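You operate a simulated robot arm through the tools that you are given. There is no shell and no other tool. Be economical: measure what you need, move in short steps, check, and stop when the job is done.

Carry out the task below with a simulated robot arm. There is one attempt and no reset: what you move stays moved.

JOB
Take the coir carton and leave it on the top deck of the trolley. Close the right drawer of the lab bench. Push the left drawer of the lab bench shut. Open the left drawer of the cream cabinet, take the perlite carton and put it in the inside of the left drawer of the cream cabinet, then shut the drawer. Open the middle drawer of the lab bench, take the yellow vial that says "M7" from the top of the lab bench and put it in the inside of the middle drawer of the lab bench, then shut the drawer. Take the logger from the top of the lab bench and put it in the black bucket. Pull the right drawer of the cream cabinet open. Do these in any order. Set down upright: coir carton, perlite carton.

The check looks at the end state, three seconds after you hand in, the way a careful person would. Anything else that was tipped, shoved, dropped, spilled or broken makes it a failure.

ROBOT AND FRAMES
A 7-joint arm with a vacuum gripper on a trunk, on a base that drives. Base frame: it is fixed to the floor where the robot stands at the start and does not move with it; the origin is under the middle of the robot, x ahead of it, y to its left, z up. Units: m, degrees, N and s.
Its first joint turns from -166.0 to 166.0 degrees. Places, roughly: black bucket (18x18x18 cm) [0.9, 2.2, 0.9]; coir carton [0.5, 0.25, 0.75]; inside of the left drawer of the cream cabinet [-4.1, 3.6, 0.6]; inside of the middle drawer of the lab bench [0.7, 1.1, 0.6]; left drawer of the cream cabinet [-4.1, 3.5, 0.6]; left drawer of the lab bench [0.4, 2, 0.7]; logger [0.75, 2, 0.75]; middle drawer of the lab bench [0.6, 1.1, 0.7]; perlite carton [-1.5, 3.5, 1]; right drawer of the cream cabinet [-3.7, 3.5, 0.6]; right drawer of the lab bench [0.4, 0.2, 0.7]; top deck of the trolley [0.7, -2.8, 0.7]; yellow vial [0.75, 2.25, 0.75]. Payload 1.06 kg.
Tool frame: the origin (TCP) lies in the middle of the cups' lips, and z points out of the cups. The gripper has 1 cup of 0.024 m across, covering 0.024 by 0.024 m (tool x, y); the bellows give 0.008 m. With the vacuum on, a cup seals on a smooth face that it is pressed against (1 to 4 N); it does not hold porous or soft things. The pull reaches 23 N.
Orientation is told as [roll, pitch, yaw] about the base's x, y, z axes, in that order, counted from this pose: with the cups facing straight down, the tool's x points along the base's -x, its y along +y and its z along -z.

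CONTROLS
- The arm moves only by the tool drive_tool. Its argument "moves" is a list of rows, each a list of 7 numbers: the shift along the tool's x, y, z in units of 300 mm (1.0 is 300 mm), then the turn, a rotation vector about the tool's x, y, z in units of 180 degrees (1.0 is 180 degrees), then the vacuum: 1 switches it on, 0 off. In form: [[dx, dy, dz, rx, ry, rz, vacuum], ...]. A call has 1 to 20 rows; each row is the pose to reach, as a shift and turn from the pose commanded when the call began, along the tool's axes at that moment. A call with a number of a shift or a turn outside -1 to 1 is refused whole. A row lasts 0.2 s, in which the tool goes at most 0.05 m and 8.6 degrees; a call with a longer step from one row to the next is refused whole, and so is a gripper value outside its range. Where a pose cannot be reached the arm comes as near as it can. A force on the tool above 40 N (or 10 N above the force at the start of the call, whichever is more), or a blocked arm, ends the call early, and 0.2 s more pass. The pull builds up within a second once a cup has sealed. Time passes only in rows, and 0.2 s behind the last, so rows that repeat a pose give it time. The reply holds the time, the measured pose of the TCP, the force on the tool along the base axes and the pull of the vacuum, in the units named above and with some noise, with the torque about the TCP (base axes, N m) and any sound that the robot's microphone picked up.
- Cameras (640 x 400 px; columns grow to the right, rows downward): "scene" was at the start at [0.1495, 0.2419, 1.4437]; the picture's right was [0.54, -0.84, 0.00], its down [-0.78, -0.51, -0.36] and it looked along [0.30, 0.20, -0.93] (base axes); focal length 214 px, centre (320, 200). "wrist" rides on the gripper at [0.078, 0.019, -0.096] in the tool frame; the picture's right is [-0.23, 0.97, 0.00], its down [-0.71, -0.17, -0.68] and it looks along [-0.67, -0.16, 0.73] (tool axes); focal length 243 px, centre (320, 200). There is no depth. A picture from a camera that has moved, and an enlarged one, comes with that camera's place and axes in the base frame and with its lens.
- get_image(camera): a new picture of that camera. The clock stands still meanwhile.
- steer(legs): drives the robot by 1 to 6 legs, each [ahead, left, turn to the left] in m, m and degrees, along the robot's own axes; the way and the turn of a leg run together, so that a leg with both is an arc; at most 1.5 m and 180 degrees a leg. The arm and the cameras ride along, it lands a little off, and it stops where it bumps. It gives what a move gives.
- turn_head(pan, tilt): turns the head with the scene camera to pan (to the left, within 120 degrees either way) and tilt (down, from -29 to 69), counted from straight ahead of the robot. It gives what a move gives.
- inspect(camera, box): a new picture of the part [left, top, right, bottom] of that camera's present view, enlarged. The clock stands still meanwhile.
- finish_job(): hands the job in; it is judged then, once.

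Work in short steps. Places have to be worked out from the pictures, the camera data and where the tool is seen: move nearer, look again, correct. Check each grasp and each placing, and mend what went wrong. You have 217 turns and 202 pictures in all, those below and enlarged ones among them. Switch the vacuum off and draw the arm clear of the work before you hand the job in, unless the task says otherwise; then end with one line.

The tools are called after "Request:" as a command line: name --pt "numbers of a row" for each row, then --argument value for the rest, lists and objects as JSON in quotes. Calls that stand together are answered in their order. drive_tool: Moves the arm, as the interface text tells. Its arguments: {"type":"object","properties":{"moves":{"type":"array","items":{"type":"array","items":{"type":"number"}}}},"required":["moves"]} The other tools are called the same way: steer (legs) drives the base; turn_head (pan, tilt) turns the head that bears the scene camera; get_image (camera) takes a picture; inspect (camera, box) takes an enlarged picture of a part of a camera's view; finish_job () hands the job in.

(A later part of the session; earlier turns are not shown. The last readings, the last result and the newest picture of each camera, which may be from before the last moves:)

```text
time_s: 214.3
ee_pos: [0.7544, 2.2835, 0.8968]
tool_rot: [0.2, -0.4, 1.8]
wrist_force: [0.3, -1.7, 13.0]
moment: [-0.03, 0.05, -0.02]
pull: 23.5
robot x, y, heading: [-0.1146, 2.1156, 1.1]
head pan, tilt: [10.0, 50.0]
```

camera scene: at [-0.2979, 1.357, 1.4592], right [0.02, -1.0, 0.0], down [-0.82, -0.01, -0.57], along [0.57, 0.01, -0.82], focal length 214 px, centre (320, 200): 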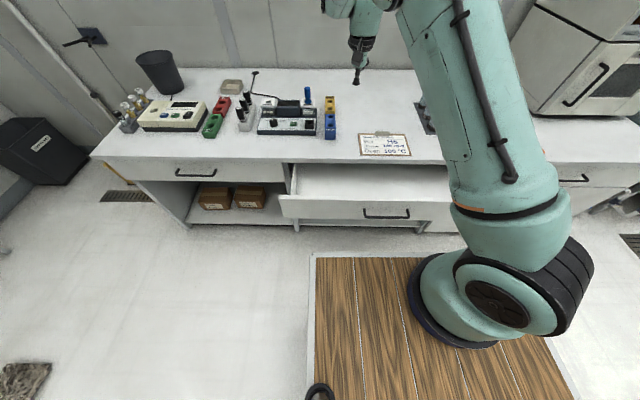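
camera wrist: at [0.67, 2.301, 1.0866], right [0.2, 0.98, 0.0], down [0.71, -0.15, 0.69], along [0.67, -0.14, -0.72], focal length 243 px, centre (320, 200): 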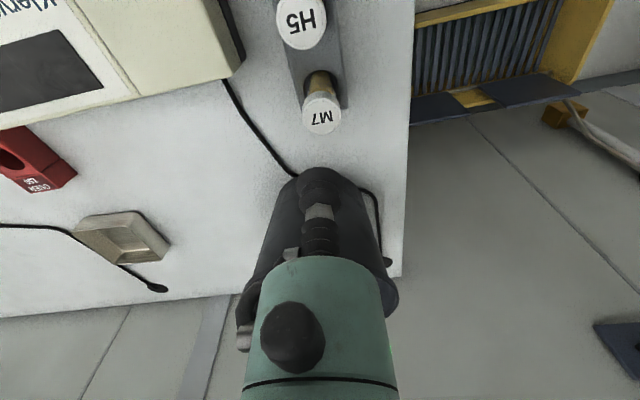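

Sealed on the cap. Lift straight up to ~1.12 and check.

Request:
drive_tool --pt "0 0 -0.03 0 0 0 1" --pt "0 0 -0.08 0 0 0 1" --pt "0 0 -0.15 0 0 0 1" --pt "0 0 -0.25 0 0 0 1" --pt "0 0 -0.37 0 0 0 1" --pt "0 0 -0.5 0 0 0 1" --pt "0 0 -0.63 0 0 0 1" --pt "0 0 -0.75 0 0 0 1" --pt "0 0 -0.75 0 0 0 1"

Request:
get_image --camera "wrist"

Request:
get_image --camera "scene"

```text
time_s: 216.3
ee_pos: [0.7516, 2.2863, 1.1227]
tool_rot: [0.1, -0.3, 1.9]
wrist_force: [-0.3, -0.1, -0.8]
moment: [0.0, 0.04, 0.0]
pull: 23.0
robot x, y, heading: [-0.112, 2.1159, 1.5]
head pan, tilt: [10.0, 50.0]
```

```text
107 pictures are left
camera wrist: at [0.6736, 2.3013, 1.2171], right [0.2, 0.98, 0.0], down [0.71, -0.15, 0.69], along [0.67, -0.14, -0.73], focal length 243 px, centre (320, 200)
```

wrist: 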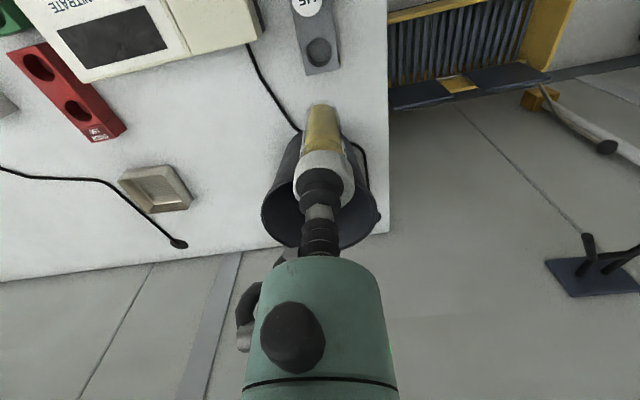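

```text
106 pictures are left
camera scene: at [0.0627, 2.3454, 1.4656], right [0.2, -0.98, 0.0], down [-0.75, -0.15, -0.64], along [0.63, 0.13, -0.77], focal length 214 px, centre (320, 200)
```

scene: 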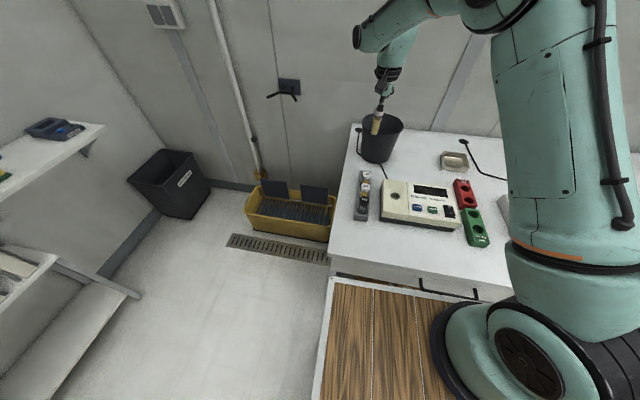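

Vial M7 is held. Drive back to the open middle drawer.

Request:
steer --legs '[[-0.37, 0, 0], [0, -1.0, -0.5]]'

Request:
turn_head --pan 0 --tilt 55

Request:
get_image --camera "scene"

Request:
get_image --camera "wrist"

```text
time_s: 223.4
ee_pos: [0.396, 1.2454, 1.1238]
tool_rot: [0.1, -0.3, -0.3]
wrist_force: [-0.3, 0.1, -0.4]
moment: [0.02, -0.01, 0.02]
pull: 22.6
robot x, y, heading: [-0.4697, 1.1032, -0.6]
head pan, tilt: [10.0, 50.0]
```

```text
time_s: 224.2
ee_pos: [0.3968, 1.2441, 1.1212]
tool_rot: [0.1, -0.4, -0.4]
wrist_force: [0.0, 0.6, -0.3]
moment: [-0.01, 0.02, 0.01]
pull: 22.8
robot x, y, heading: [-0.4706, 1.1031, -0.9]
head pan, tilt: [0.0, 55.0]
```

```text
105 pictures are left
camera scene: at [-0.2953, 1.3162, 1.4592], right [-0.01, -1.0, 0.0], down [-0.82, 0.01, -0.57], along [0.57, -0.01, -0.82], focal length 214 px, centre (320, 200)
```

scene: 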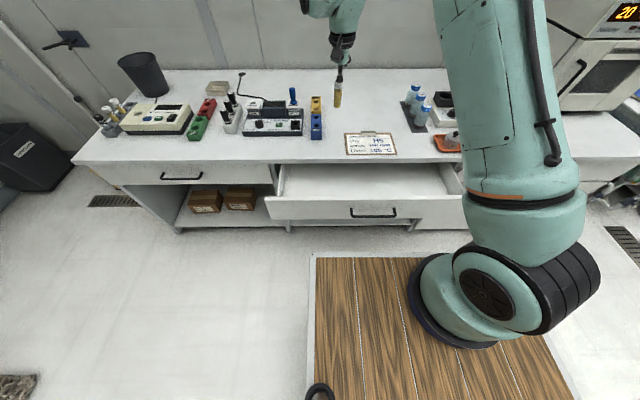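

```text
104 pictures are left
camera wrist: at [0.3175, 1.2628, 1.2168], right [0.24, 0.97, 0.0], down [0.7, -0.18, 0.69], along [0.67, -0.16, -0.73], focal length 243 px, centre (320, 200)
```

wrist: 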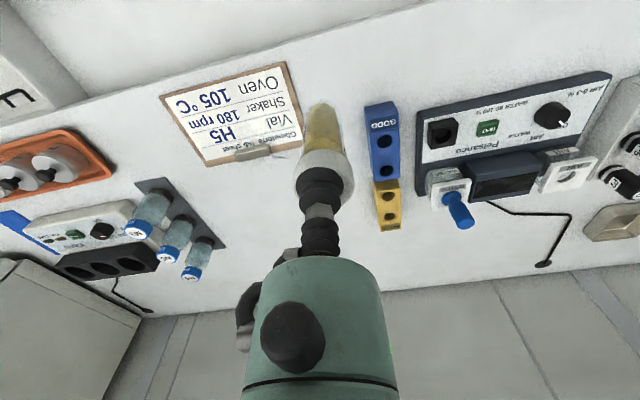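

Move back over the drawer opening (x≈0.31) and lower to z≈0.84.

Request:
drive_tool --pt "0.1 -0.02 0 0 0 0 1" --pt "0.2 -0.04 0 0 0 0 1" --pt "0.29 -0.07 0.05 0 0 0 1" --pt "0.29 -0.07 0.19 0 0 0 1" --pt "0.29 -0.07 0.33 0 0 0 1" --pt "0.29 -0.07 0.47 0 0 0 1" --pt "0.29 -0.07 0.61 0 0 0 1" --pt "0.29 -0.07 0.75 0 0 0 1" --pt "0.29 -0.07 0.86 0 0 0 1" --pt "0.29 -0.07 0.95 0 0 0 1" --pt "0.29 -0.07 0.95 0 0 0 1"

Request:
get_image --camera "scene"

Request:
get_image --camera "wrist"

```text
time_s: 226.6
ee_pos: [0.3101, 1.225, 0.8378]
tool_rot: [0.2, -0.4, -0.4]
wrist_force: [0.2, 0.4, 0.4]
moment: [0.01, 0.01, -0.01]
pull: 23.0
robot x, y, heading: [-0.4717, 1.1066, -0.9]
head pan, tilt: [0.0, 55.0]
```

```text
103 pictures are left
camera scene: at [-0.2953, 1.3162, 1.4591], right [-0.01, -1.0, 0.0], down [-0.82, 0.01, -0.57], along [0.57, -0.01, -0.82], focal length 214 px, centre (320, 200)
```

scene: 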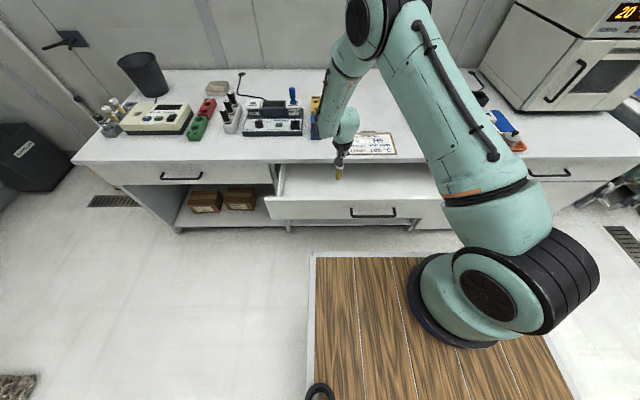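

```text
102 pictures are left
camera wrist: at [0.2316, 1.2436, 0.9316], right [0.24, 0.97, 0.0], down [0.7, -0.18, 0.69], along [0.67, -0.16, -0.72], focal length 243 px, centre (320, 200)
```

wrist: 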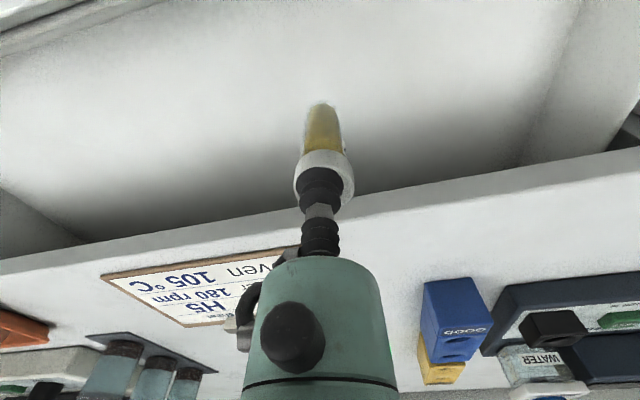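

Vial is over the drawer interior. Lower to z≈0.765.

Request:
drive_tool --pt "0.04 0 0.06 0 0 0 1" --pt "0.04 0 0.12 0 0 0 1" --pt "0.04 0 0.18 0 0 0 1" --pt "0.04 0 0.24 0 0 0 1" --pt "0.04 0 0.24 0 0 0 1"

Request:
inspect --camera "scene" --box '[270, 120, 410, 220]'

Request:
get_image --camera "wrist"

```text
time_s: 227.8
ee_pos: [0.2989, 1.2256, 0.7651]
tool_rot: [0.1, -0.2, -0.2]
wrist_force: [0.4, 0.4, -0.1]
moment: [0.0, -0.04, -0.01]
pull: 22.8
robot x, y, heading: [-0.4734, 1.1059, -0.5]
head pan, tilt: [0.0, 55.0]
```

```text
4.00 times, centred on (340, 170) of scene
camera zoom: at [-0.2953, 1.3162, 1.4591], right [-0.01, -1.0, 0.0], down [-0.82, 0.01, -0.57], along [0.57, -0.01, -0.82], focal length 858 px, centre (240, 320)
```

zoom: 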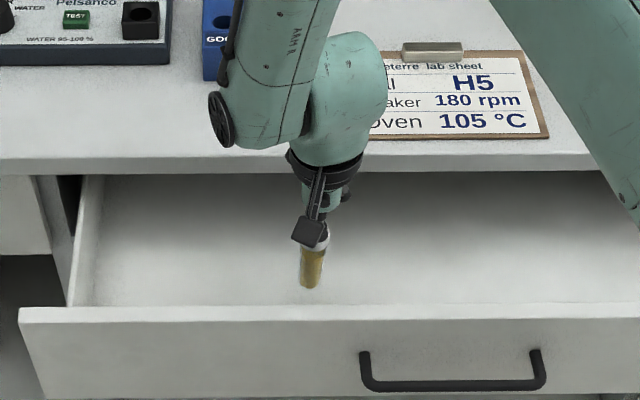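

```text
100 pictures are left
camera wrist: at [0.2216, 1.2434, 0.8594], right [0.24, 0.97, 0.0], down [0.7, -0.18, 0.69], along [0.67, -0.16, -0.72], focal length 243 px, centre (320, 200)
```

wrist: 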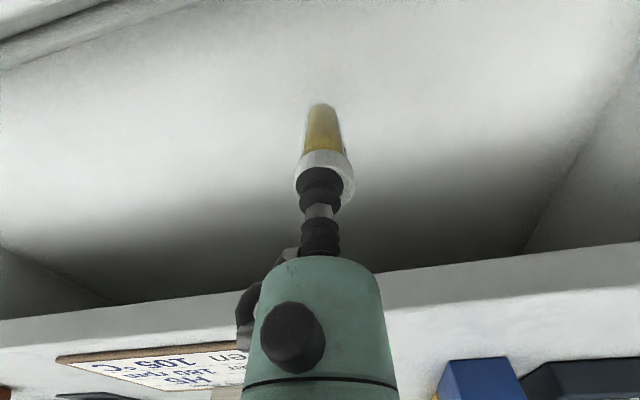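

Lower slowly until contact.

Request:
drive_tool --pt "0 0 0.012 0 0 0 1" --pt "0 0 0.024 0 0 0 1" --pt "0 0 0.036 0 0 0 1" --pt "0 0 0.048 0 0 0 1" --pt "0 0 0.06 0 0 0 1" --pt "0 0 0.07 0 0 0 1" --pt "0 0 0.07 0 0 0 1"

Request:
inspect --camera "scene" --box '[270, 120, 410, 220]'

```text
time_s: 229.4
ee_pos: [0.2991, 1.225, 0.7447]
tool_rot: [0.2, -0.3, -0.2]
wrist_force: [0.3, 0.2, 0.4]
moment: [0.01, 0.01, -0.02]
pull: 22.8
robot x, y, heading: [-0.4718, 1.1047, -0.7]
head pan, tilt: [0.0, 55.0]
```

```text
4.00 times, centred on (340, 170) of scene
camera zoom: at [-0.2953, 1.3162, 1.4591], right [-0.01, -1.0, 0.0], down [-0.82, 0.01, -0.57], along [0.57, -0.01, -0.82], focal length 858 px, centre (240, 320)
```

zoom: 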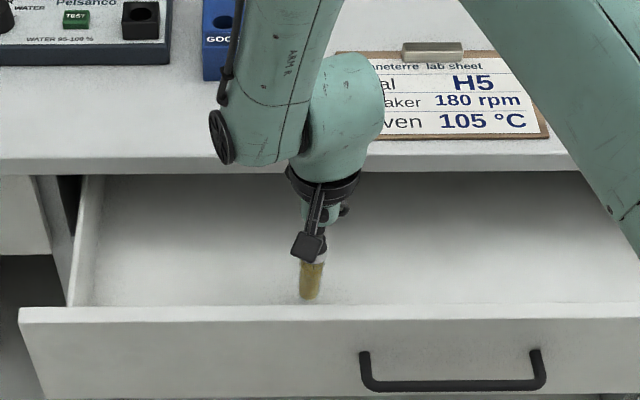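

Request:
drive_tool --pt "0 0 0.01 0 0 0 1" --pt "0 0 0.02 0 0 0 1" --pt "0 0 0.03 0 0 0 1" --pt "0 0 0.04 0 0 0 1" --pt "0 0 0.05 0 0 0 1" --pt "0 0 0.05 0 0 0 1"

Request:
get_image --camera "wrist"

```text
time_s: 230.8
ee_pos: [0.2991, 1.2249, 0.7289]
tool_rot: [0.2, -0.3, -0.3]
wrist_force: [0.8, 0.9, -0.3]
moment: [-0.02, 0.02, 0.0]
pull: 23.2
robot x, y, heading: [-0.4692, 1.1057, -0.6]
head pan, tilt: [0.0, 55.0]
```

```text
98 pictures are left
camera wrist: at [0.2205, 1.2434, 0.8234], right [0.24, 0.97, 0.0], down [0.7, -0.18, 0.69], along [0.67, -0.16, -0.72], focal length 243 px, centre (320, 200)
```

wrist: 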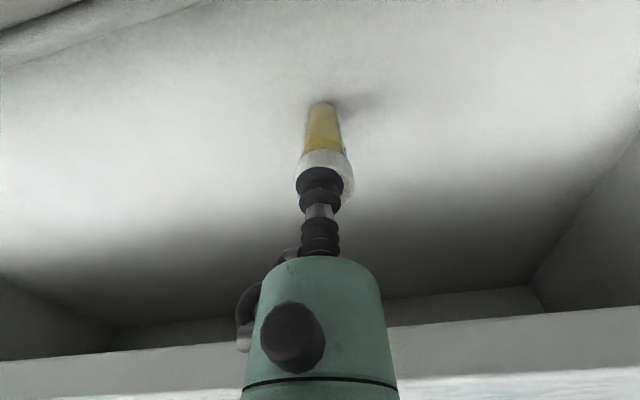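

A contact shadow appears near the vial's bottom; continue in 2–3 mm steps.

Request:
drive_tool --pt "0 0 0.008 0 0 0 1" --pt "0 0 0.016 0 0 0 1" --pt "0 0 0.024 0 0 0 1" --pt "0 0 0.03 0 0 0 1" --pt "0 0 0.03 0 0 0 1"

```text
time_s: 232.0
ee_pos: [0.3003, 1.2241, 0.7206]
tool_rot: [0.1, -0.5, -0.3]
wrist_force: [0.1, -0.5, 13.8]
moment: [-0.02, 0.01, 0.01]
pull: 22.8
robot x, y, heading: [-0.4743, 1.1056, -0.9]
head pan, tilt: [0.0, 55.0]
```

Contact. Ease off slightly, release, wait, raise slowly.

Request:
drive_tool --pt "0 0 -0.006 0 0 0 1" --pt "0 0 -0.006 0 0 0 0" --pt "0 0 -0.006 0 0 0 0" --pt "0 0 -0.006 0 0 0 0" --pt "0 0 -0.006 0 0 0 0" --pt "0 0 -0.006 0 0 0 0" --pt "0 0 -0.015 0 0 0 0" --pt "0 0 -0.03 0 0 0 0" --pt "0 0 -0.06 0 0 0 0" --pt "0 0 -0.12 0 0 0 0" --pt "0 0 -0.24 0 0 0 0" --pt "0 0 -0.38 0 0 0 0" --pt "0 0 -0.53 0 0 0 0" --pt "0 0 -0.68 0 0 0 0" --pt "0 0 -0.83 0 0 0 0" --pt "0 0 -0.98 0 0 0 0"

Request:
get_image --camera "wrist"

```text
time_s: 235.4
ee_pos: [0.2965, 1.2242, 1.015]
tool_rot: [0.2, -0.3, -0.3]
wrist_force: [0.4, 0.9, 0.2]
moment: [-0.02, 0.0, -0.01]
pull: 0.2
robot x, y, heading: [-0.4746, 1.1084, -0.8]
head pan, tilt: [0.0, 55.0]
```

```text
97 pictures are left
camera wrist: at [0.2185, 1.2433, 1.1089], right [0.24, 0.97, 0.0], down [0.7, -0.18, 0.69], along [0.67, -0.16, -0.73], focal length 243 px, centre (320, 200)
```

wrist: 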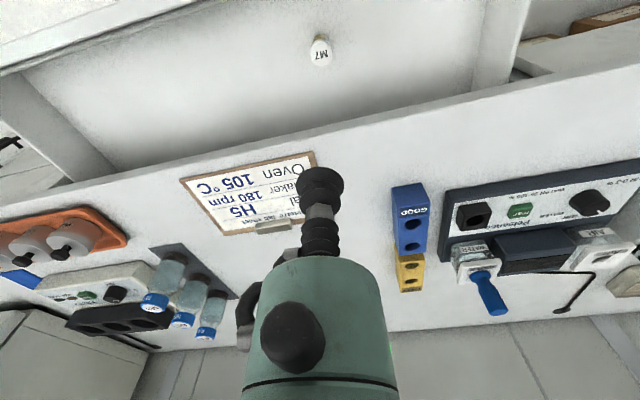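

Vial stands upright in the drawer. Now back off 0.1 m and bring the tool (60° pitch) in front of the drawer face.

Request:
steer --legs '[[-0.1, 0, 0]]'

Request:
drive_tool --pt "0.04 0.01 0.02 0 -0.0417 0 0" --pt "0.08 0.02 0.05 0 -0.0833 0 0" --pt "0.12 0.03 0.08 0 -0.125 0 0" --pt "0.16 0.04 0.12 0 -0.1667 0 0" --pt "0.2 0.05 0.16 0 -0.208 0 0" --pt "0.24 0.06 0.2 0 -0.25 0 0" --pt "0.27 0.07 0.24 0 -0.292 0 0" --pt "0.3 0.08 0.28 0 -0.333 0 0" --pt "0.3 0.08 0.28 0 -0.333 0 0"

Request:
get_image --camera "wrist"

```text
time_s: 236.5
ee_pos: [0.1979, 1.227, 1.0141]
tool_rot: [0.1, -0.3, -0.1]
wrist_force: [-0.1, 0.2, 0.1]
moment: [0.0, -0.02, -0.02]
pull: 0.0
robot x, y, heading: [-0.5683, 1.1082, -0.6]
head pan, tilt: [0.0, 55.0]
```

```text
time_s: 238.5
ee_pos: [0.1088, 1.2544, 0.931]
tool_rot: [0.3, -60.4, -0.4]
wrist_force: [0.5, 0.3, -0.9]
moment: [0.02, -0.01, -0.02]
pull: 0.0
robot x, y, heading: [-0.571, 1.1051, -0.5]
head pan, tilt: [0.0, 55.0]
```

```text
96 pictures are left
camera wrist: at [-0.0134, 1.2723, 0.9083], right [0.12, 0.97, 0.21], down [-0.25, -0.17, 0.95], along [0.96, -0.16, 0.22], focal length 243 px, centre (320, 200)
```

wrist: 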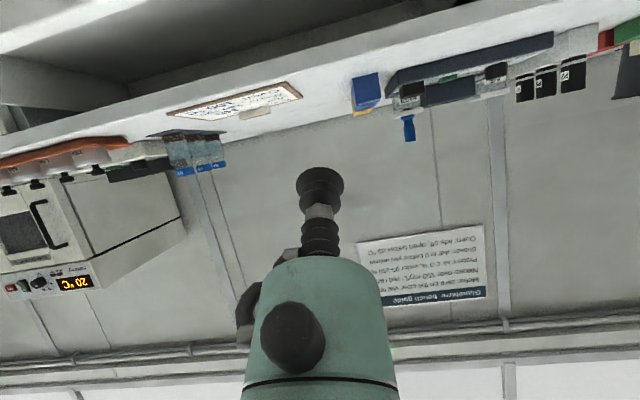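

Descend in front of the face to z≈0.685.

Request:
drive_tool --pt "0.118 0 0.068 0 0 0 0" --pt "0.236 0 0.136 0 0 0 0" --pt "0.354 0 0.204 0 0 0 0" --pt "0.472 0 0.272 0 0 0 0" --pt "0.59 0 0.34 0 0 0 0" --pt "0.707 0 0.408 0 0 0 0" --pt "0.707 0 0.408 0 0 0 0"

Request:
drive_tool --pt "-0.025 0 0.043 0 0 0 0" --pt "-0.05 0 0.087 0 0 0 0" --pt "-0.075 0 0.13 0 0 0 0" --pt "-0.09 0 0.156 0 0 0 0" --pt "-0.1 0 0.173 0 0 0 0" --pt "-0.11 0 0.19 0 0 0 0" --pt "-0.12 0 0.208 0 0 0 0" --pt "-0.13 0 0.225 0 0 0 0" --pt "-0.142 0 0.245 0 0 0 0" --pt "-0.155 0 0.268 0 0 0 0" --pt "-0.17 0 0.294 0 0 0 0" --pt "-0.185 0 0.32 0 0 0 0" --pt "-0.2 0 0.346 0 0 0 0" --pt "-0.215 0 0.372 0 0 0 0" --pt "-0.23 0 0.398 0 0 0 0" --pt "-0.245 0 0.424 0 0 0 0" --pt "-0.26 0 0.45 0 0 0 0" --pt "-0.275 0 0.476 0 0 0 0" --pt "-0.29 0 0.502 0 0 0 0" --pt "-0.305 0 0.528 0 0 0 0"

Request:
get_image --camera "scene"

```text
time_s: 240.1
ee_pos: [0.1105, 1.2519, 0.6843]
tool_rot: [0.2, -60.3, -0.3]
wrist_force: [-0.4, -0.5, 0.6]
moment: [0.01, 0.02, 0.01]
pull: 0.0
robot x, y, heading: [-0.571, 1.1085, -0.7]
head pan, tilt: [0.0, 55.0]
```

```text
time_s: 244.3
ee_pos: [0.2928, 1.2516, 0.686]
tool_rot: [0.2, -60.2, -0.3]
wrist_force: [0.2, -0.2, 0.1]
moment: [-0.01, 0.02, -0.01]
pull: 0.0
robot x, y, heading: [-0.5726, 1.1073, -0.8]
head pan, tilt: [0.0, 55.0]
```

```text
95 pictures are left
camera scene: at [-0.3943, 1.3179, 1.4591], right [-0.01, -1.0, 0.0], down [-0.82, 0.01, -0.57], along [0.57, -0.01, -0.82], focal length 214 px, centre (320, 200)
```

scene: 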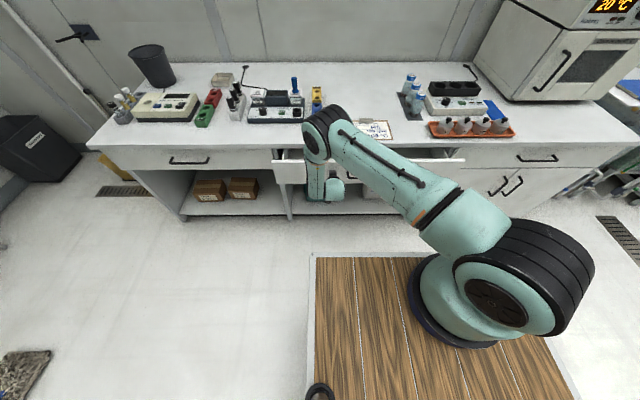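

Moving smoothly; push the remaining ~0.11 m gently.

Request:
drive_tool --pt "-0.015 0 0.026 0 0 0 0" --pt "-0.03 0 0.052 0 0 0 0" --pt "-0.045 0 0.078 0 0 0 0" --pt "-0.06 0 0.104 0 0 0 0" --pt "-0.075 0 0.13 0 0 0 0" --pt "-0.09 0 0.156 0 0 0 0" --pt "-0.105 0 0.182 0 0 0 0" --pt "-0.12 0 0.208 0 0 0 0" --pt "-0.13 0 0.225 0 0 0 0" --pt "-0.14 0 0.242 0 0 0 0" --pt "-0.15 0 0.26 0 0 0 0" --pt "-0.16 0 0.277 0 0 0 0" --pt "-0.168 0 0.291 0 0 0 0" --pt "-0.176 0 0.305 0 0 0 0" --pt "-0.184 0 0.319 0 0 0 0" --pt "-0.192 0 0.333 0 0 0 0" --pt "-0.2 0 0.346 0 0 0 0" --pt "-0.208 0 0.36 0 0 0 0" --pt "-0.216 0 0.374 0 0 0 0"

Request:
get_image --camera "wrist"

```text
time_s: 247.8
ee_pos: [0.4026, 1.2518, 0.6811]
tool_rot: [0.4, -59.3, -0.6]
wrist_force: [-10.9, -0.8, 0.7]
moment: [0.06, -0.18, 0.0]
pull: 0.1
robot x, y, heading: [-0.571, 1.1061, -0.8]
head pan, tilt: [0.0, 55.0]
stopped in row 17: the force on the tool passed its limit at 47 N (the readings are from after the stop); the commanded pose is now the measured one
```

```text
94 pictures are left
camera wrist: at [0.2808, 1.2708, 0.6611], right [0.12, 0.97, 0.21], down [-0.23, -0.17, 0.96], along [0.97, -0.17, 0.2], focal length 243 px, centre (320, 200)
```

wrist: 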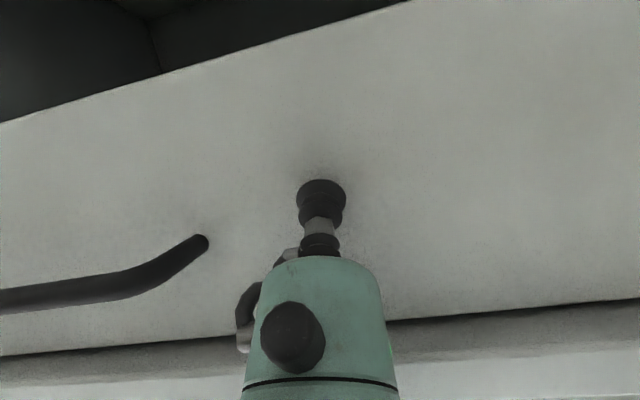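

The middle drawer is shut (x 0.403 as the others). Retract, lift and level the tool.

Request:
drive_tool --pt "0.06 0 -0.1 0 0 0 0" --pt "0.12 0 -0.2 0 0 0 0" --pt "0.18 0 -0.31 0 0 0 0" --pt "0.07 0 -0.38 0 0 0 0" --pt "-0.05 0 -0.45 0 0 0 0" --pt "-0.17 0 -0.52 0 0 0 0" --pt "-0.29 0 -0.59 0 0 0 0" --pt "-0.41 0 -0.66 0 0 0 0" --pt "-0.53 0 -0.73 0 0 0 0" --pt "-0.65 0 -0.8 0 0 0 0" --pt "-0.77 0 -0.87 0 0 0 0"

Request:
drive_tool --pt "-0.046 0 0 0 0.041 0 0" --pt "-0.092 0 0 0 0.0825 0 0" --pt "-0.139 0 0 0 0.124 0 0" --pt "-0.185 0 0 0 0.165 0 0" --pt "-0.23 0 0 0 0.206 0 0" --pt "-0.277 0 0 0 0.2475 0 0" --pt "-0.324 0 0 0 0.289 0 0" --pt "-0.37 0 0 0 0.33 0 0" --pt "-0.37 0 0 0 0.33 0 0"

Request:
turn_head --pan 20 --tilt 45

Request:
get_image --camera "scene"

Request:
turn_head --pan 110 --tilt 15

Request:
get_image --camera "scene"

```text
time_s: 250.2
ee_pos: [0.2938, 1.2516, 1.0153]
tool_rot: [0.3, -59.5, -0.4]
wrist_force: [0.1, -0.7, 0.1]
moment: [-0.01, -0.03, 0.0]
pull: 0.1
robot x, y, heading: [-0.5694, 1.1094, -1.0]
head pan, tilt: [0.0, 55.0]
```

```text
time_s: 252.2
ee_pos: [0.3514, 1.2503, 1.1101]
tool_rot: [0.2, -0.1, -0.3]
wrist_force: [-0.1, 0.5, -0.4]
moment: [-0.02, -0.01, -0.01]
pull: 0.0
robot x, y, heading: [-0.5729, 1.1098, -0.5]
head pan, tilt: [0.0, 55.0]
```

```text
time_s: 253.0
ee_pos: [0.3503, 1.2495, 1.1082]
tool_rot: [0.3, -0.1, -0.2]
wrist_force: [0.2, 0.2, -1.3]
moment: [0.0, 0.02, 0.02]
pull: 0.0
robot x, y, heading: [-0.5722, 1.1113, -0.8]
head pan, tilt: [20.0, 45.0]
```

```text
93 pictures are left
camera scene: at [-0.3901, 1.3456, 1.4725], right [0.33, -0.94, 0.0], down [-0.67, -0.23, -0.71], along [0.67, 0.23, -0.71], focal length 214 px, centre (320, 200)
```

scene: 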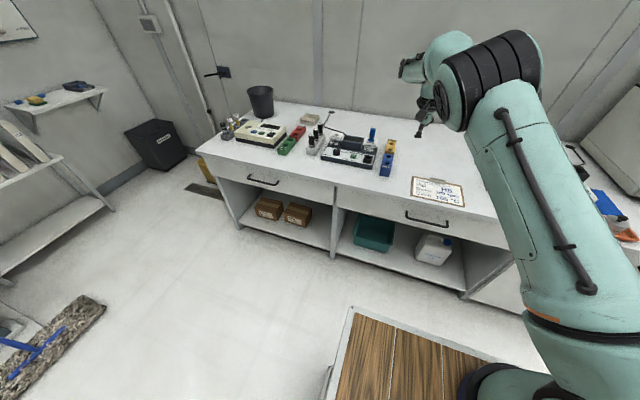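

```text
time_s: 254.7
ee_pos: [0.3497, 1.2505, 1.1085]
tool_rot: [0.2, -0.3, -0.2]
wrist_force: [-0.8, -0.4, -0.1]
moment: [-0.04, -0.03, 0.0]
pull: 0.0
robot x, y, heading: [-0.5694, 1.1043, -0.7]
head pan, tilt: [110.0, 15.0]
```

```text
92 pictures are left
camera scene: at [-0.4977, 1.4069, 1.5194], right [0.94, 0.33, 0.0], down [0.09, -0.24, -0.97], along [-0.32, 0.91, -0.26], focal length 214 px, centre (320, 200)
```

scene: 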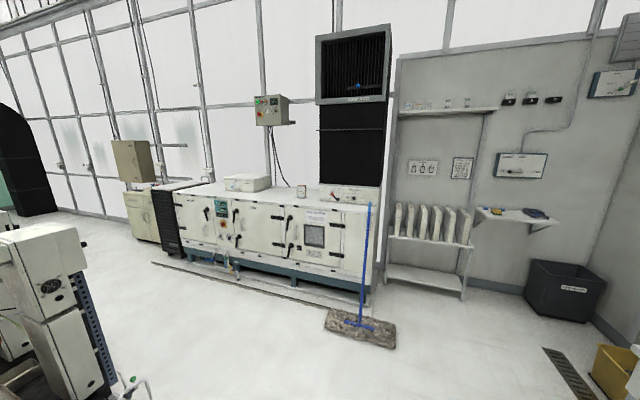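

The perlite carton should be the small box on the big machine (px ~300,190). Zoom there, and look further left for the cream cabinet.

Request:
inspect --camera "scene" --box '[100, 120, 400, 310]'

Request:
inspect --camera "scene" --box '[260, 160, 400, 350]'

```text
2.11 times, centred on (250, 215) of scene
camera zoom: at [-0.4977, 1.4069, 1.5194], right [0.94, 0.33, 0.0], down [0.09, -0.24, -0.97], along [-0.32, 0.91, -0.26], focal length 452 px, centre (467, 168)
```

zoom: 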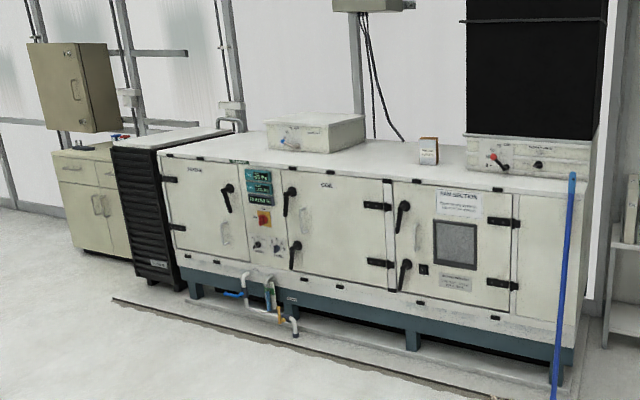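

```text
2.11 times, centred on (330, 255) of scene
camera zoom: at [-0.4977, 1.4069, 1.5194], right [0.94, 0.33, 0.0], down [0.09, -0.24, -0.97], along [-0.32, 0.91, -0.26], focal length 452 px, centre (299, 84)
```

zoom: 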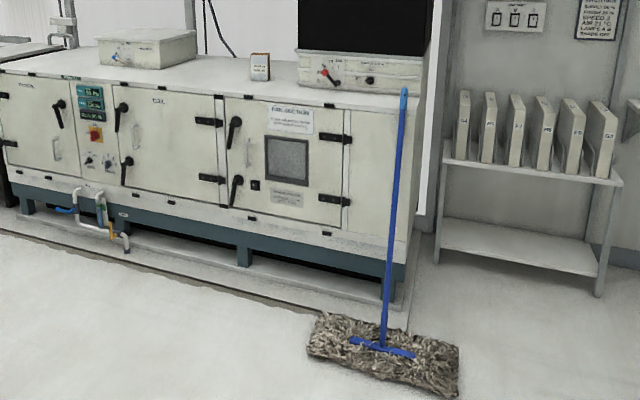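

Perlite carton sits on the machine top around (−1.5,3.5); a mop leans near (−0.67,3.0), the plant bench occupies x<−1.42, y 1.2–1.65. I retract the arm, rotate to face +y, drive to y≈2.2 and strafe left.

Request:
drive_tool --pt "0.14 0 -0.03 0 0 0 0" --pt "0.28 0 -0.06 0 0 0 0" --pt "0.42 0 -0.1 0 0 0 0" --pt "0.56 0 -0.13 0 0 0 0" --pt "0.7 0 -0.16 0 0 0 0" --pt "0.84 0 -0.2 0 0 0 0" --pt "0.84 0 -0.2 0 0 0 0"

Request:
steer --legs '[[0, 0, 90], [1.1, 0, 0]]'

Request:
turn_head --pan 20 --tilt 30

Request:
get_image --camera "scene"

```text
time_s: 256.3
ee_pos: [0.1002, 1.2507, 1.167]
tool_rot: [0.2, -0.2, -0.3]
wrist_force: [0.6, 0.0, -0.9]
moment: [0.0, -0.03, -0.02]
pull: 0.2
robot x, y, heading: [-0.5735, 1.1087, -0.7]
head pan, tilt: [110.0, 15.0]
```

```text
time_s: 265.8
ee_pos: [-0.721, 2.8984, 1.1672]
tool_rot: [0.3, -0.2, 90.8]
wrist_force: [-0.5, 0.5, 0.7]
moment: [0.02, 0.0, 0.01]
pull: 0.1
robot x, y, heading: [-0.5671, 2.2329, 90.3]
head pan, tilt: [110.0, 15.0]
```

```text
time_s: 267.5
ee_pos: [-0.7219, 2.9001, 1.167]
tool_rot: [0.2, -0.2, 90.7]
wrist_force: [-0.8, -0.7, 0.6]
moment: [0.03, -0.01, -0.01]
pull: 0.0
robot x, y, heading: [-0.5671, 2.2274, 90.2]
head pan, tilt: [20.0, 30.0]
```

```text
89 pictures are left
camera scene: at [-0.8069, 2.4156, 1.4952], right [0.94, 0.35, 0.0], down [0.17, -0.47, -0.87], along [-0.3, 0.81, -0.5], focal length 214 px, centre (320, 200)
```

scene: 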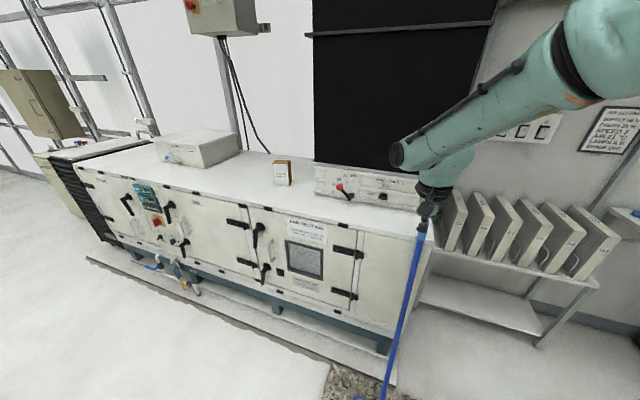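

The gripper is clear of the mop pole. Carton ≈(−1.39,3.37), top ≈1.10. Strafe left 0.7 m, then forward 0.3 m.

Request:
steer --legs '[[0, 0.7, 0], [0.27, 0, 0]]'

Request:
get_image --camera "wrist"

Request:
turn_head --pan 0 --tilt 40

Request:
get_image --camera "scene"

```text
time_s: 272.9
ee_pos: [-1.4416, 3.1558, 1.1671]
tool_rot: [0.3, -0.2, 91.5]
wrist_force: [-0.6, 0.0, 0.0]
moment: [-0.02, -0.01, 0.0]
pull: 0.0
robot x, y, heading: [-1.2763, 2.4917, 91.3]
head pan, tilt: [20.0, 30.0]
```

```text
88 pictures are left
camera wrist: at [-1.4568, 3.0773, 1.2615], right [-0.98, 0.21, 0.0], down [0.15, 0.71, 0.69], along [0.14, 0.67, -0.73], focal length 243 px, centre (320, 200)
```

wrist: 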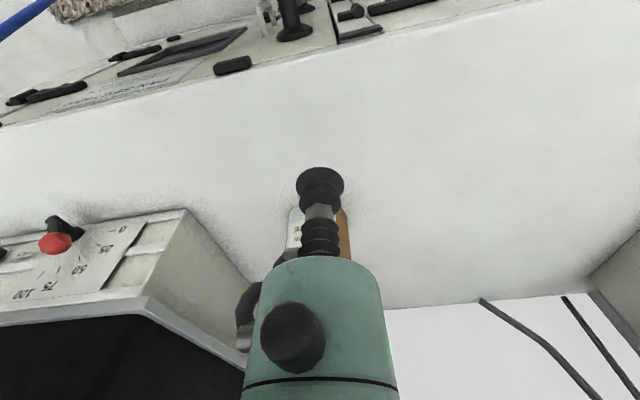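

```text
time_s: 273.7
ee_pos: [-1.4403, 3.1565, 1.1664]
tool_rot: [0.2, -0.1, 91.5]
wrist_force: [-0.2, 0.5, -0.5]
moment: [-0.04, 0.0, -0.02]
pull: 0.0
robot x, y, heading: [-1.2745, 2.4895, 91.1]
head pan, tilt: [0.0, 40.0]
```

```text
87 pictures are left
camera scene: at [-1.4889, 2.6731, 1.4799], right [1.0, 0.02, 0.0], down [0.01, -0.64, -0.77], along [-0.02, 0.77, -0.64], focal length 214 px, centre (320, 200)
```

scene: 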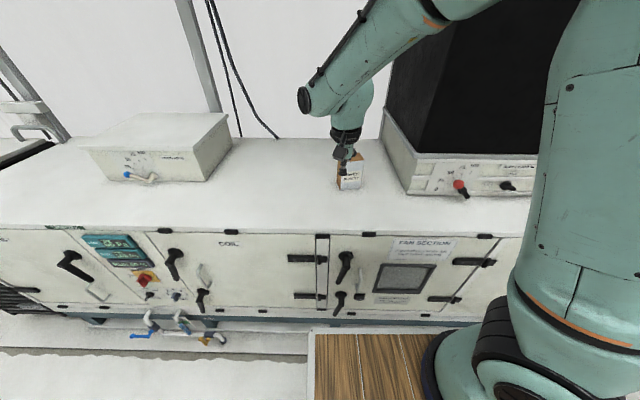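

Carton ≈(−1.385,3.41), top ≈1.10. Raise to z≈1.22 and move close above it.

Request:
drive_tool --pt "0 0 -0.09 0 0 0 0" --pt "0 0 -0.18 0 0 0 0" --pt "-0.12 -0.05 -0.18 0 0 0 0" --pt "-0.24 -0.1 -0.18 0 0 0 0" --pt "-0.36 -0.15 -0.18 0 0 0 0" --pt "-0.48 -0.18 -0.18 0 0 0 0" --pt "-0.48 -0.18 -0.18 0 0 0 0"

Request:
get_image --camera "wrist"

Request:
inspect --camera "scene" --box '[290, 90, 430, 210]'

```text
time_s: 275.3
ee_pos: [-1.3893, 3.3012, 1.2216]
tool_rot: [0.2, -0.2, 91.6]
wrist_force: [-0.2, 0.0, -0.5]
moment: [0.02, -0.04, -0.02]
pull: 0.0
robot x, y, heading: [-1.2767, 2.4946, 91.2]
head pan, tilt: [0.0, 40.0]
```

```text
86 pictures are left
camera wrist: at [-1.405, 3.223, 1.3164], right [-0.98, 0.21, 0.0], down [0.15, 0.71, 0.69], along [0.14, 0.67, -0.73], focal length 243 px, centre (320, 200)
```

wrist: 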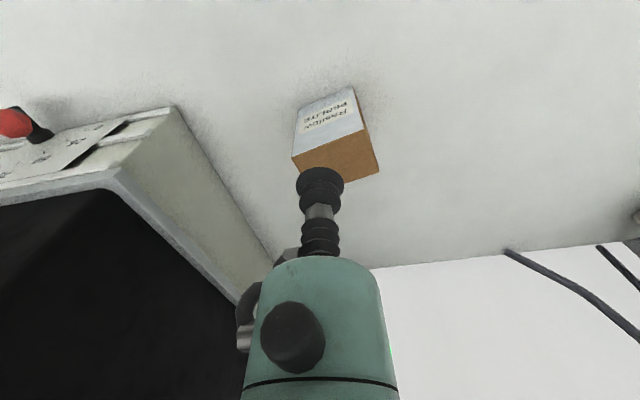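

```text
3.33 times, centred on (360, 150) of scene
camera zoom: at [-1.4888, 2.673, 1.4798], right [1.0, 0.02, 0.0], down [0.01, -0.64, -0.77], along [-0.01, 0.77, -0.64], focal length 715 px, centre (187, 367)
```

zoom: 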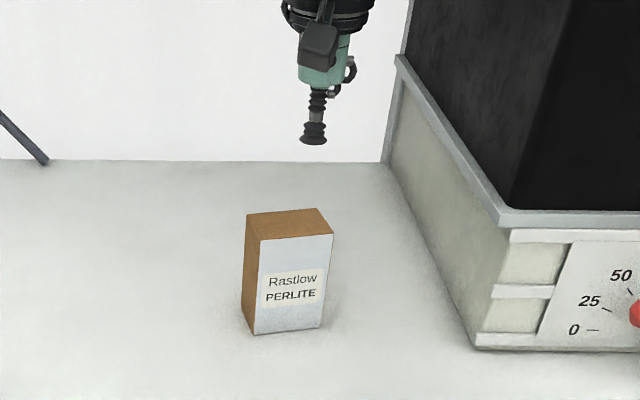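

Perlite top centre ≈(−1.392,3.361,1.111). Move over it, descend coarse to 1.13, then fine with vacuum.

Request:
drive_tool --pt "-0.1 0.003 0 0 0 0 1" --pt "-0.2 0.005 0.03 0 0 0 1" --pt "-0.2 0.005 0.12 0 0 0 1" --pt "-0.2 0.005 0.21 0 0 0 1" --pt "-0.2 0.005 0.29 0 0 0 1" --pt "-0.2 0.005 0.32 0 0 0 1" --pt "-0.2 0.005 0.335 0 0 0 1" --pt "-0.2 0.005 0.345 0 0 0 1" --pt "-0.2 0.005 0.355 0 0 0 1" --pt "-0.2 0.005 0.355 0 0 0 1"

```text
time_s: 277.5
ee_pos: [-1.3937, 3.3619, 1.115]
tool_rot: [0.2, -0.2, 91.7]
wrist_force: [-0.5, 0.2, -0.4]
moment: [-0.01, -0.03, 0.0]
pull: 0.0
robot x, y, heading: [-1.2789, 2.4881, 91.0]
head pan, tilt: [0.0, 40.0]
```

Request:
drive_tool --pt "0 0 0.008 0 0 0 1" --pt "0 0 0.016 0 0 0 1" --pt "0 0 0.024 0 0 0 1" --pt "0 0 0.03 0 0 0 1" --pt "0 0 0.03 0 0 0 1"

```text
time_s: 278.7
ee_pos: [-1.3933, 3.3614, 1.1066]
tool_rot: [0.1, -0.2, 91.6]
wrist_force: [0.6, -0.2, -0.6]
moment: [-0.01, 0.0, 0.0]
pull: 0.0
robot x, y, heading: [-1.2768, 2.4901, 90.9]
head pan, tilt: [0.0, 40.0]
```

Request:
drive_tool --pt "0 0 0.008 0 0 0 1" --pt "0 0 0.016 0 0 0 1" --pt "0 0 0.024 0 0 0 1" --pt "0 0 0.03 0 0 0 1" --pt "0 0 0.03 0 0 0 1"

Request:
inspect --camera "scene" --box '[290, 90, 430, 210]'

```text
time_s: 279.9
ee_pos: [-1.3942, 3.3617, 1.0969]
tool_rot: [0.2, 0.0, 91.7]
wrist_force: [-0.2, 0.9, -0.5]
moment: [-0.05, 0.0, 0.03]
pull: 22.8
robot x, y, heading: [-1.2755, 2.4917, 90.9]
head pan, tilt: [0.0, 40.0]
```

```text
3.33 times, centred on (360, 150) of scene
camera zoom: at [-1.4889, 2.6731, 1.4798], right [1.0, 0.02, 0.0], down [0.01, -0.64, -0.77], along [-0.01, 0.77, -0.64], focal length 715 px, centre (187, 367)
```

zoom: 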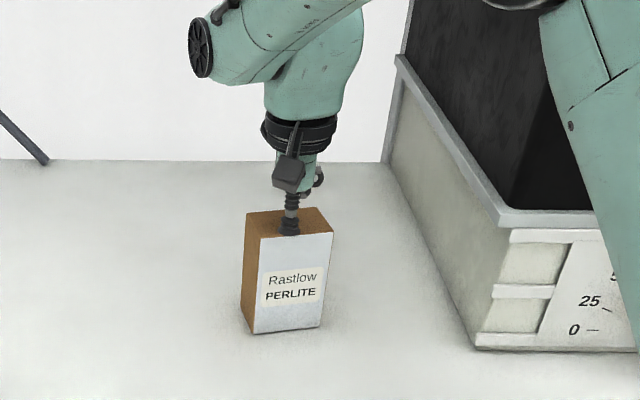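

Sealed easily, but the drawer must be opened first with a free tool; I release the carton here and go open the cabinet drawers first.

Request:
drive_tool --pt "0 0 0 0 0 0 0" --pt "0 0 0 0 0 0 0" --pt "0 0 0 0 0 0 0" --pt "0 0 0 0 0 0 0" --pt "0 0 0 0 0 0 0" --pt "0 0 -0.02 0 0 0 0" --pt "0 0 -0.06 0 0 0 0" --pt "0 0 -0.15 0 0 0 0" --pt "0 0 -0.28 0 0 0 0" --pt "0.12 0 -0.35 0 0 0 0" --pt "0.27 0 -0.35 0 0 0 0" --pt "0.42 0 -0.35 0 0 0 0" --pt "0.57 0 -0.35 0 0 0 0" --pt "0.72 0 -0.35 0 0 0 0" --pt "0.72 0 -0.35 0 0 0 0"

Request:
turn_head --pan 60 --tilt 25

Request:
get_image --camera "scene"

```text
time_s: 283.1
ee_pos: [-1.387, 3.144, 1.2001]
tool_rot: [0.2, -0.1, 91.5]
wrist_force: [0.8, -0.6, -0.8]
moment: [-0.02, -0.03, 0.06]
pull: 0.1
robot x, y, heading: [-1.2777, 2.4931, 91.3]
head pan, tilt: [0.0, 40.0]
```

```text
time_s: 284.4
ee_pos: [-1.3883, 3.1439, 1.2004]
tool_rot: [0.2, -0.2, 91.6]
wrist_force: [0.0, 0.3, -0.5]
moment: [-0.04, -0.05, 0.0]
pull: 0.2
robot x, y, heading: [-1.279, 2.4907, 91.3]
head pan, tilt: [60.0, 25.0]
```

```text
83 pictures are left
camera scene: at [-1.5678, 2.6326, 1.5031], right [0.48, 0.88, 0.0], down [0.37, -0.2, -0.91], along [-0.79, 0.44, -0.42], focal length 214 px, centre (320, 200)
```

scene: 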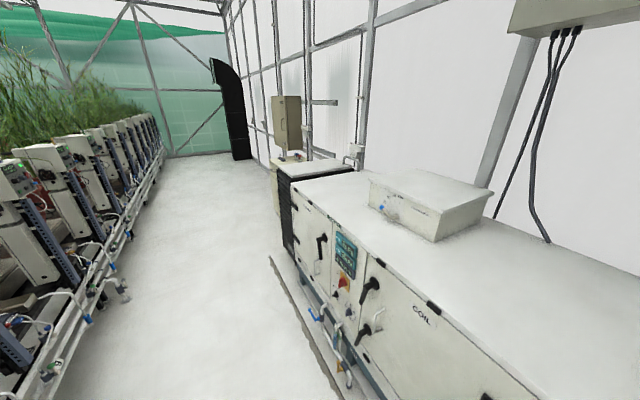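

The aisle between plant bench (y≲2.1) and machine plinth (y≳3.05) is narrow; I'll strafe left at y≈2.55 facing +y in steps, with the arm retracted.

Request:
drive_tool --pt "0.13 0 -0.03 0 0 0 0" --pt "0.26 0 -0.06 0 0 0 0" --pt "0.36 0 -0.1 0 0 0 0" --pt "0.36 0 -0.1 0 0 0 0"

Request:
steer --legs '[[0.06, 0, -1.2], [0, 1.2, 0]]'

Request:
turn_head --pan 50 --tilt 30

Request:
get_image --camera "scene"

```text
time_s: 285.4
ee_pos: [-1.3851, 3.0376, 1.2286]
tool_rot: [0.2, -0.1, 91.5]
wrist_force: [-0.6, -0.9, 0.4]
moment: [0.01, 0.0, -0.03]
pull: 0.1
robot x, y, heading: [-1.2765, 2.4875, 91.2]
head pan, tilt: [60.0, 25.0]
```

```text
time_s: 292.0
ee_pos: [-2.5795, 3.0925, 1.2295]
tool_rot: [0.2, -0.1, 91.2]
wrist_force: [-0.1, -0.1, -0.2]
moment: [0.01, 0.0, 0.0]
pull: 0.1
robot x, y, heading: [-2.4753, 2.5436, 90.7]
head pan, tilt: [60.0, 25.0]
```

```text
time_s: 292.7
ee_pos: [-2.5789, 3.0918, 1.2289]
tool_rot: [0.2, -0.2, 91.2]
wrist_force: [-0.1, -0.2, 0.0]
moment: [-0.02, -0.03, 0.0]
pull: 0.0
robot x, y, heading: [-2.4734, 2.5424, 90.5]
head pan, tilt: [50.0, 30.0]
```

```text
82 pictures are left
camera scene: at [-2.7542, 2.6993, 1.4952], right [0.63, 0.77, 0.0], down [0.39, -0.32, -0.87], along [-0.67, 0.55, -0.5], focal length 214 px, centre (320, 200)
```

scene: 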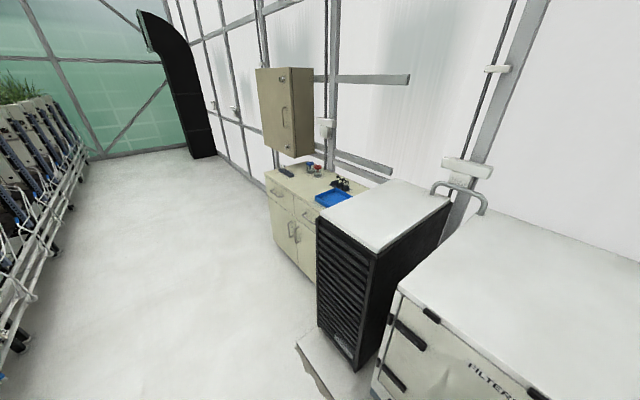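

Cream cabinet visible with two drawers, beyond the black louvred unit. Strafe another 1.2 m left.

Request:
steer --legs '[[0, 1.2, 0]]'

Request:
turn_head --pan 0 --tilt 40

Request:
get_image --camera "scene"

```text
time_s: 298.8
ee_pos: [-3.7862, 3.0708, 1.2293]
tool_rot: [0.2, -0.3, 91.7]
wrist_force: [0.1, 0.1, -1.2]
moment: [0.0, -0.01, 0.01]
pull: 0.0
robot x, y, heading: [-3.6751, 2.5241, 91.5]
head pan, tilt: [50.0, 30.0]
```

```text
time_s: 300.0
ee_pos: [-3.7855, 3.0707, 1.2287]
tool_rot: [0.2, -0.2, 91.6]
wrist_force: [0.0, 0.4, 0.1]
moment: [-0.04, 0.02, 0.0]
pull: 0.0
robot x, y, heading: [-3.6781, 2.5224, 91.2]
head pan, tilt: [0.0, 40.0]
```

```text
81 pictures are left
camera scene: at [-3.8881, 2.7052, 1.4798], right [1.0, 0.02, 0.0], down [0.01, -0.64, -0.77], along [-0.02, 0.77, -0.64], focal length 214 px, centre (320, 200)
```

scene: 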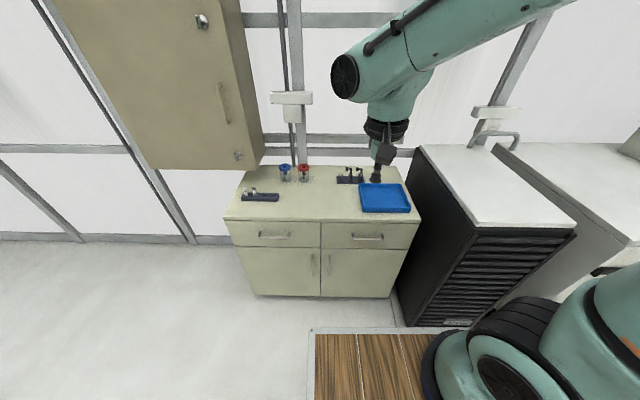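

Cabinet face at y≈3.42; left drawer x −4.35..−3.90, right −3.90..−3.44, z≈0.57–0.73, handles at x −4.13 and −3.67. Shift the robot 0.17 left, then pitch the tool horizontal while descending.

Request:
steer --legs '[[0, 0.17, -1.2]]'

Request:
drive_tool --pt "0 0 0.085 0 -0.0455 0 0" --pt "0 0 0.17 0 -0.091 0 0" --pt "0 0 0.254 0 -0.136 0 0" --pt "0 0 0.34 0 -0.182 0 0" --pt "0 0 0.42 0 -0.227 0 0" --pt "0 0 0.51 0 -0.273 0 0" --pt "0 0 0.59 0 -0.318 0 0" --pt "0 0 0.68 0 -0.364 0 0" --pt "0 0 0.76 0 -0.41 0 0" --pt "0 0 0.85 0 -0.455 0 0" --pt "0 0 0.93 0 -0.5 0 0" --pt "0 0 0.93 0 -0.5 0 0"

Request:
get_image --camera "scene"

```text
time_s: 301.5
ee_pos: [-3.9456, 3.0711, 1.2281]
tool_rot: [0.2, -0.2, 90.4]
wrist_force: [0.0, 0.0, 0.6]
moment: [-0.02, 0.0, 0.03]
pull: 0.1
robot x, y, heading: [-3.848, 2.5227, 90.1]
head pan, tilt: [0.0, 40.0]
```

```text
time_s: 303.8
ee_pos: [-3.9609, 3.0704, 1.0332]
tool_rot: [74.6, -79.0, 13.2]
wrist_force: [1.5, 0.0, 0.0]
moment: [-0.03, -0.02, -0.02]
pull: 0.0
out of reach, approached as far as the arm can: row 3, 6, 7, 8, 9, 11
robot x, y, heading: [-3.8515, 2.5204, 89.8]
head pan, tilt: [0.0, 40.0]
stopped in row 11: the arm was blocked; the commanded pose is now the measured one
```

```text
80 pictures are left
camera scene: at [-4.0559, 2.7037, 1.4804], right [1.0, 0.0, 0.0], down [0.0, -0.64, -0.77], along [0.0, 0.77, -0.64], focal length 214 px, centre (320, 200)
```

scene: 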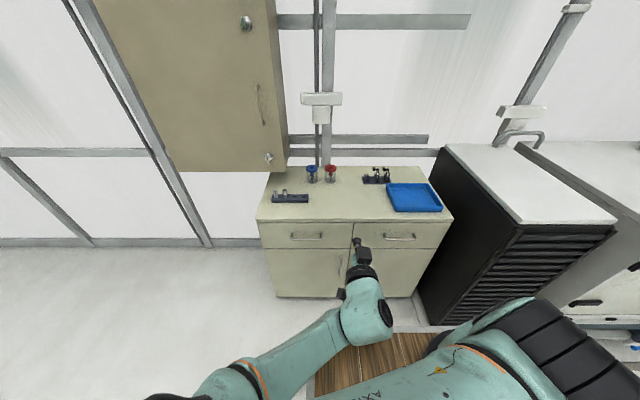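

The tool was too close in, so the arm folded awkwardly. Extend forward 0.2 m and correct the roll.

Request:
drive_tool --pt "0 0 0.1 0 0 0 0" --pt "0 0 0.2 0 0 -0.01 0" --pt "0 0 0.3 0 0 -0.02 0" --pt "0 0 0.4 0 0 -0.03 0" --pt "0 0 0.5 0 0 -0.04 0" --pt "0 0 0.6 0 0 -0.05 0" --pt "0 0 0.67 0 0 -0.059 0" --pt "0 0 0.67 0 0 -0.059 0"

Request:
get_image --camera "scene"

```text
time_s: 305.6
ee_pos: [-3.953, 3.2741, 1.0175]
tool_rot: [-5.3, -86.8, 93.4]
wrist_force: [0.7, 0.1, -0.6]
moment: [-0.01, 0.0, -0.03]
pull: 0.0
robot x, y, heading: [-3.8473, 2.526, 89.9]
head pan, tilt: [0.0, 40.0]
```

```text
79 pictures are left
camera scene: at [-4.0555, 2.7086, 1.4798], right [1.0, 0.0, 0.0], down [0.0, -0.64, -0.77], along [0.0, 0.77, -0.64], focal length 214 px, centre (320, 200)
```

scene: 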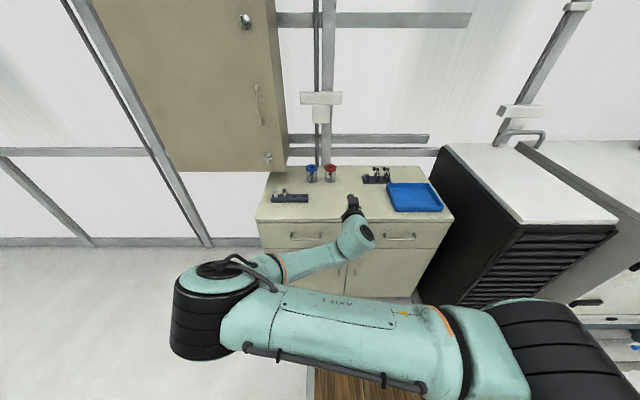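

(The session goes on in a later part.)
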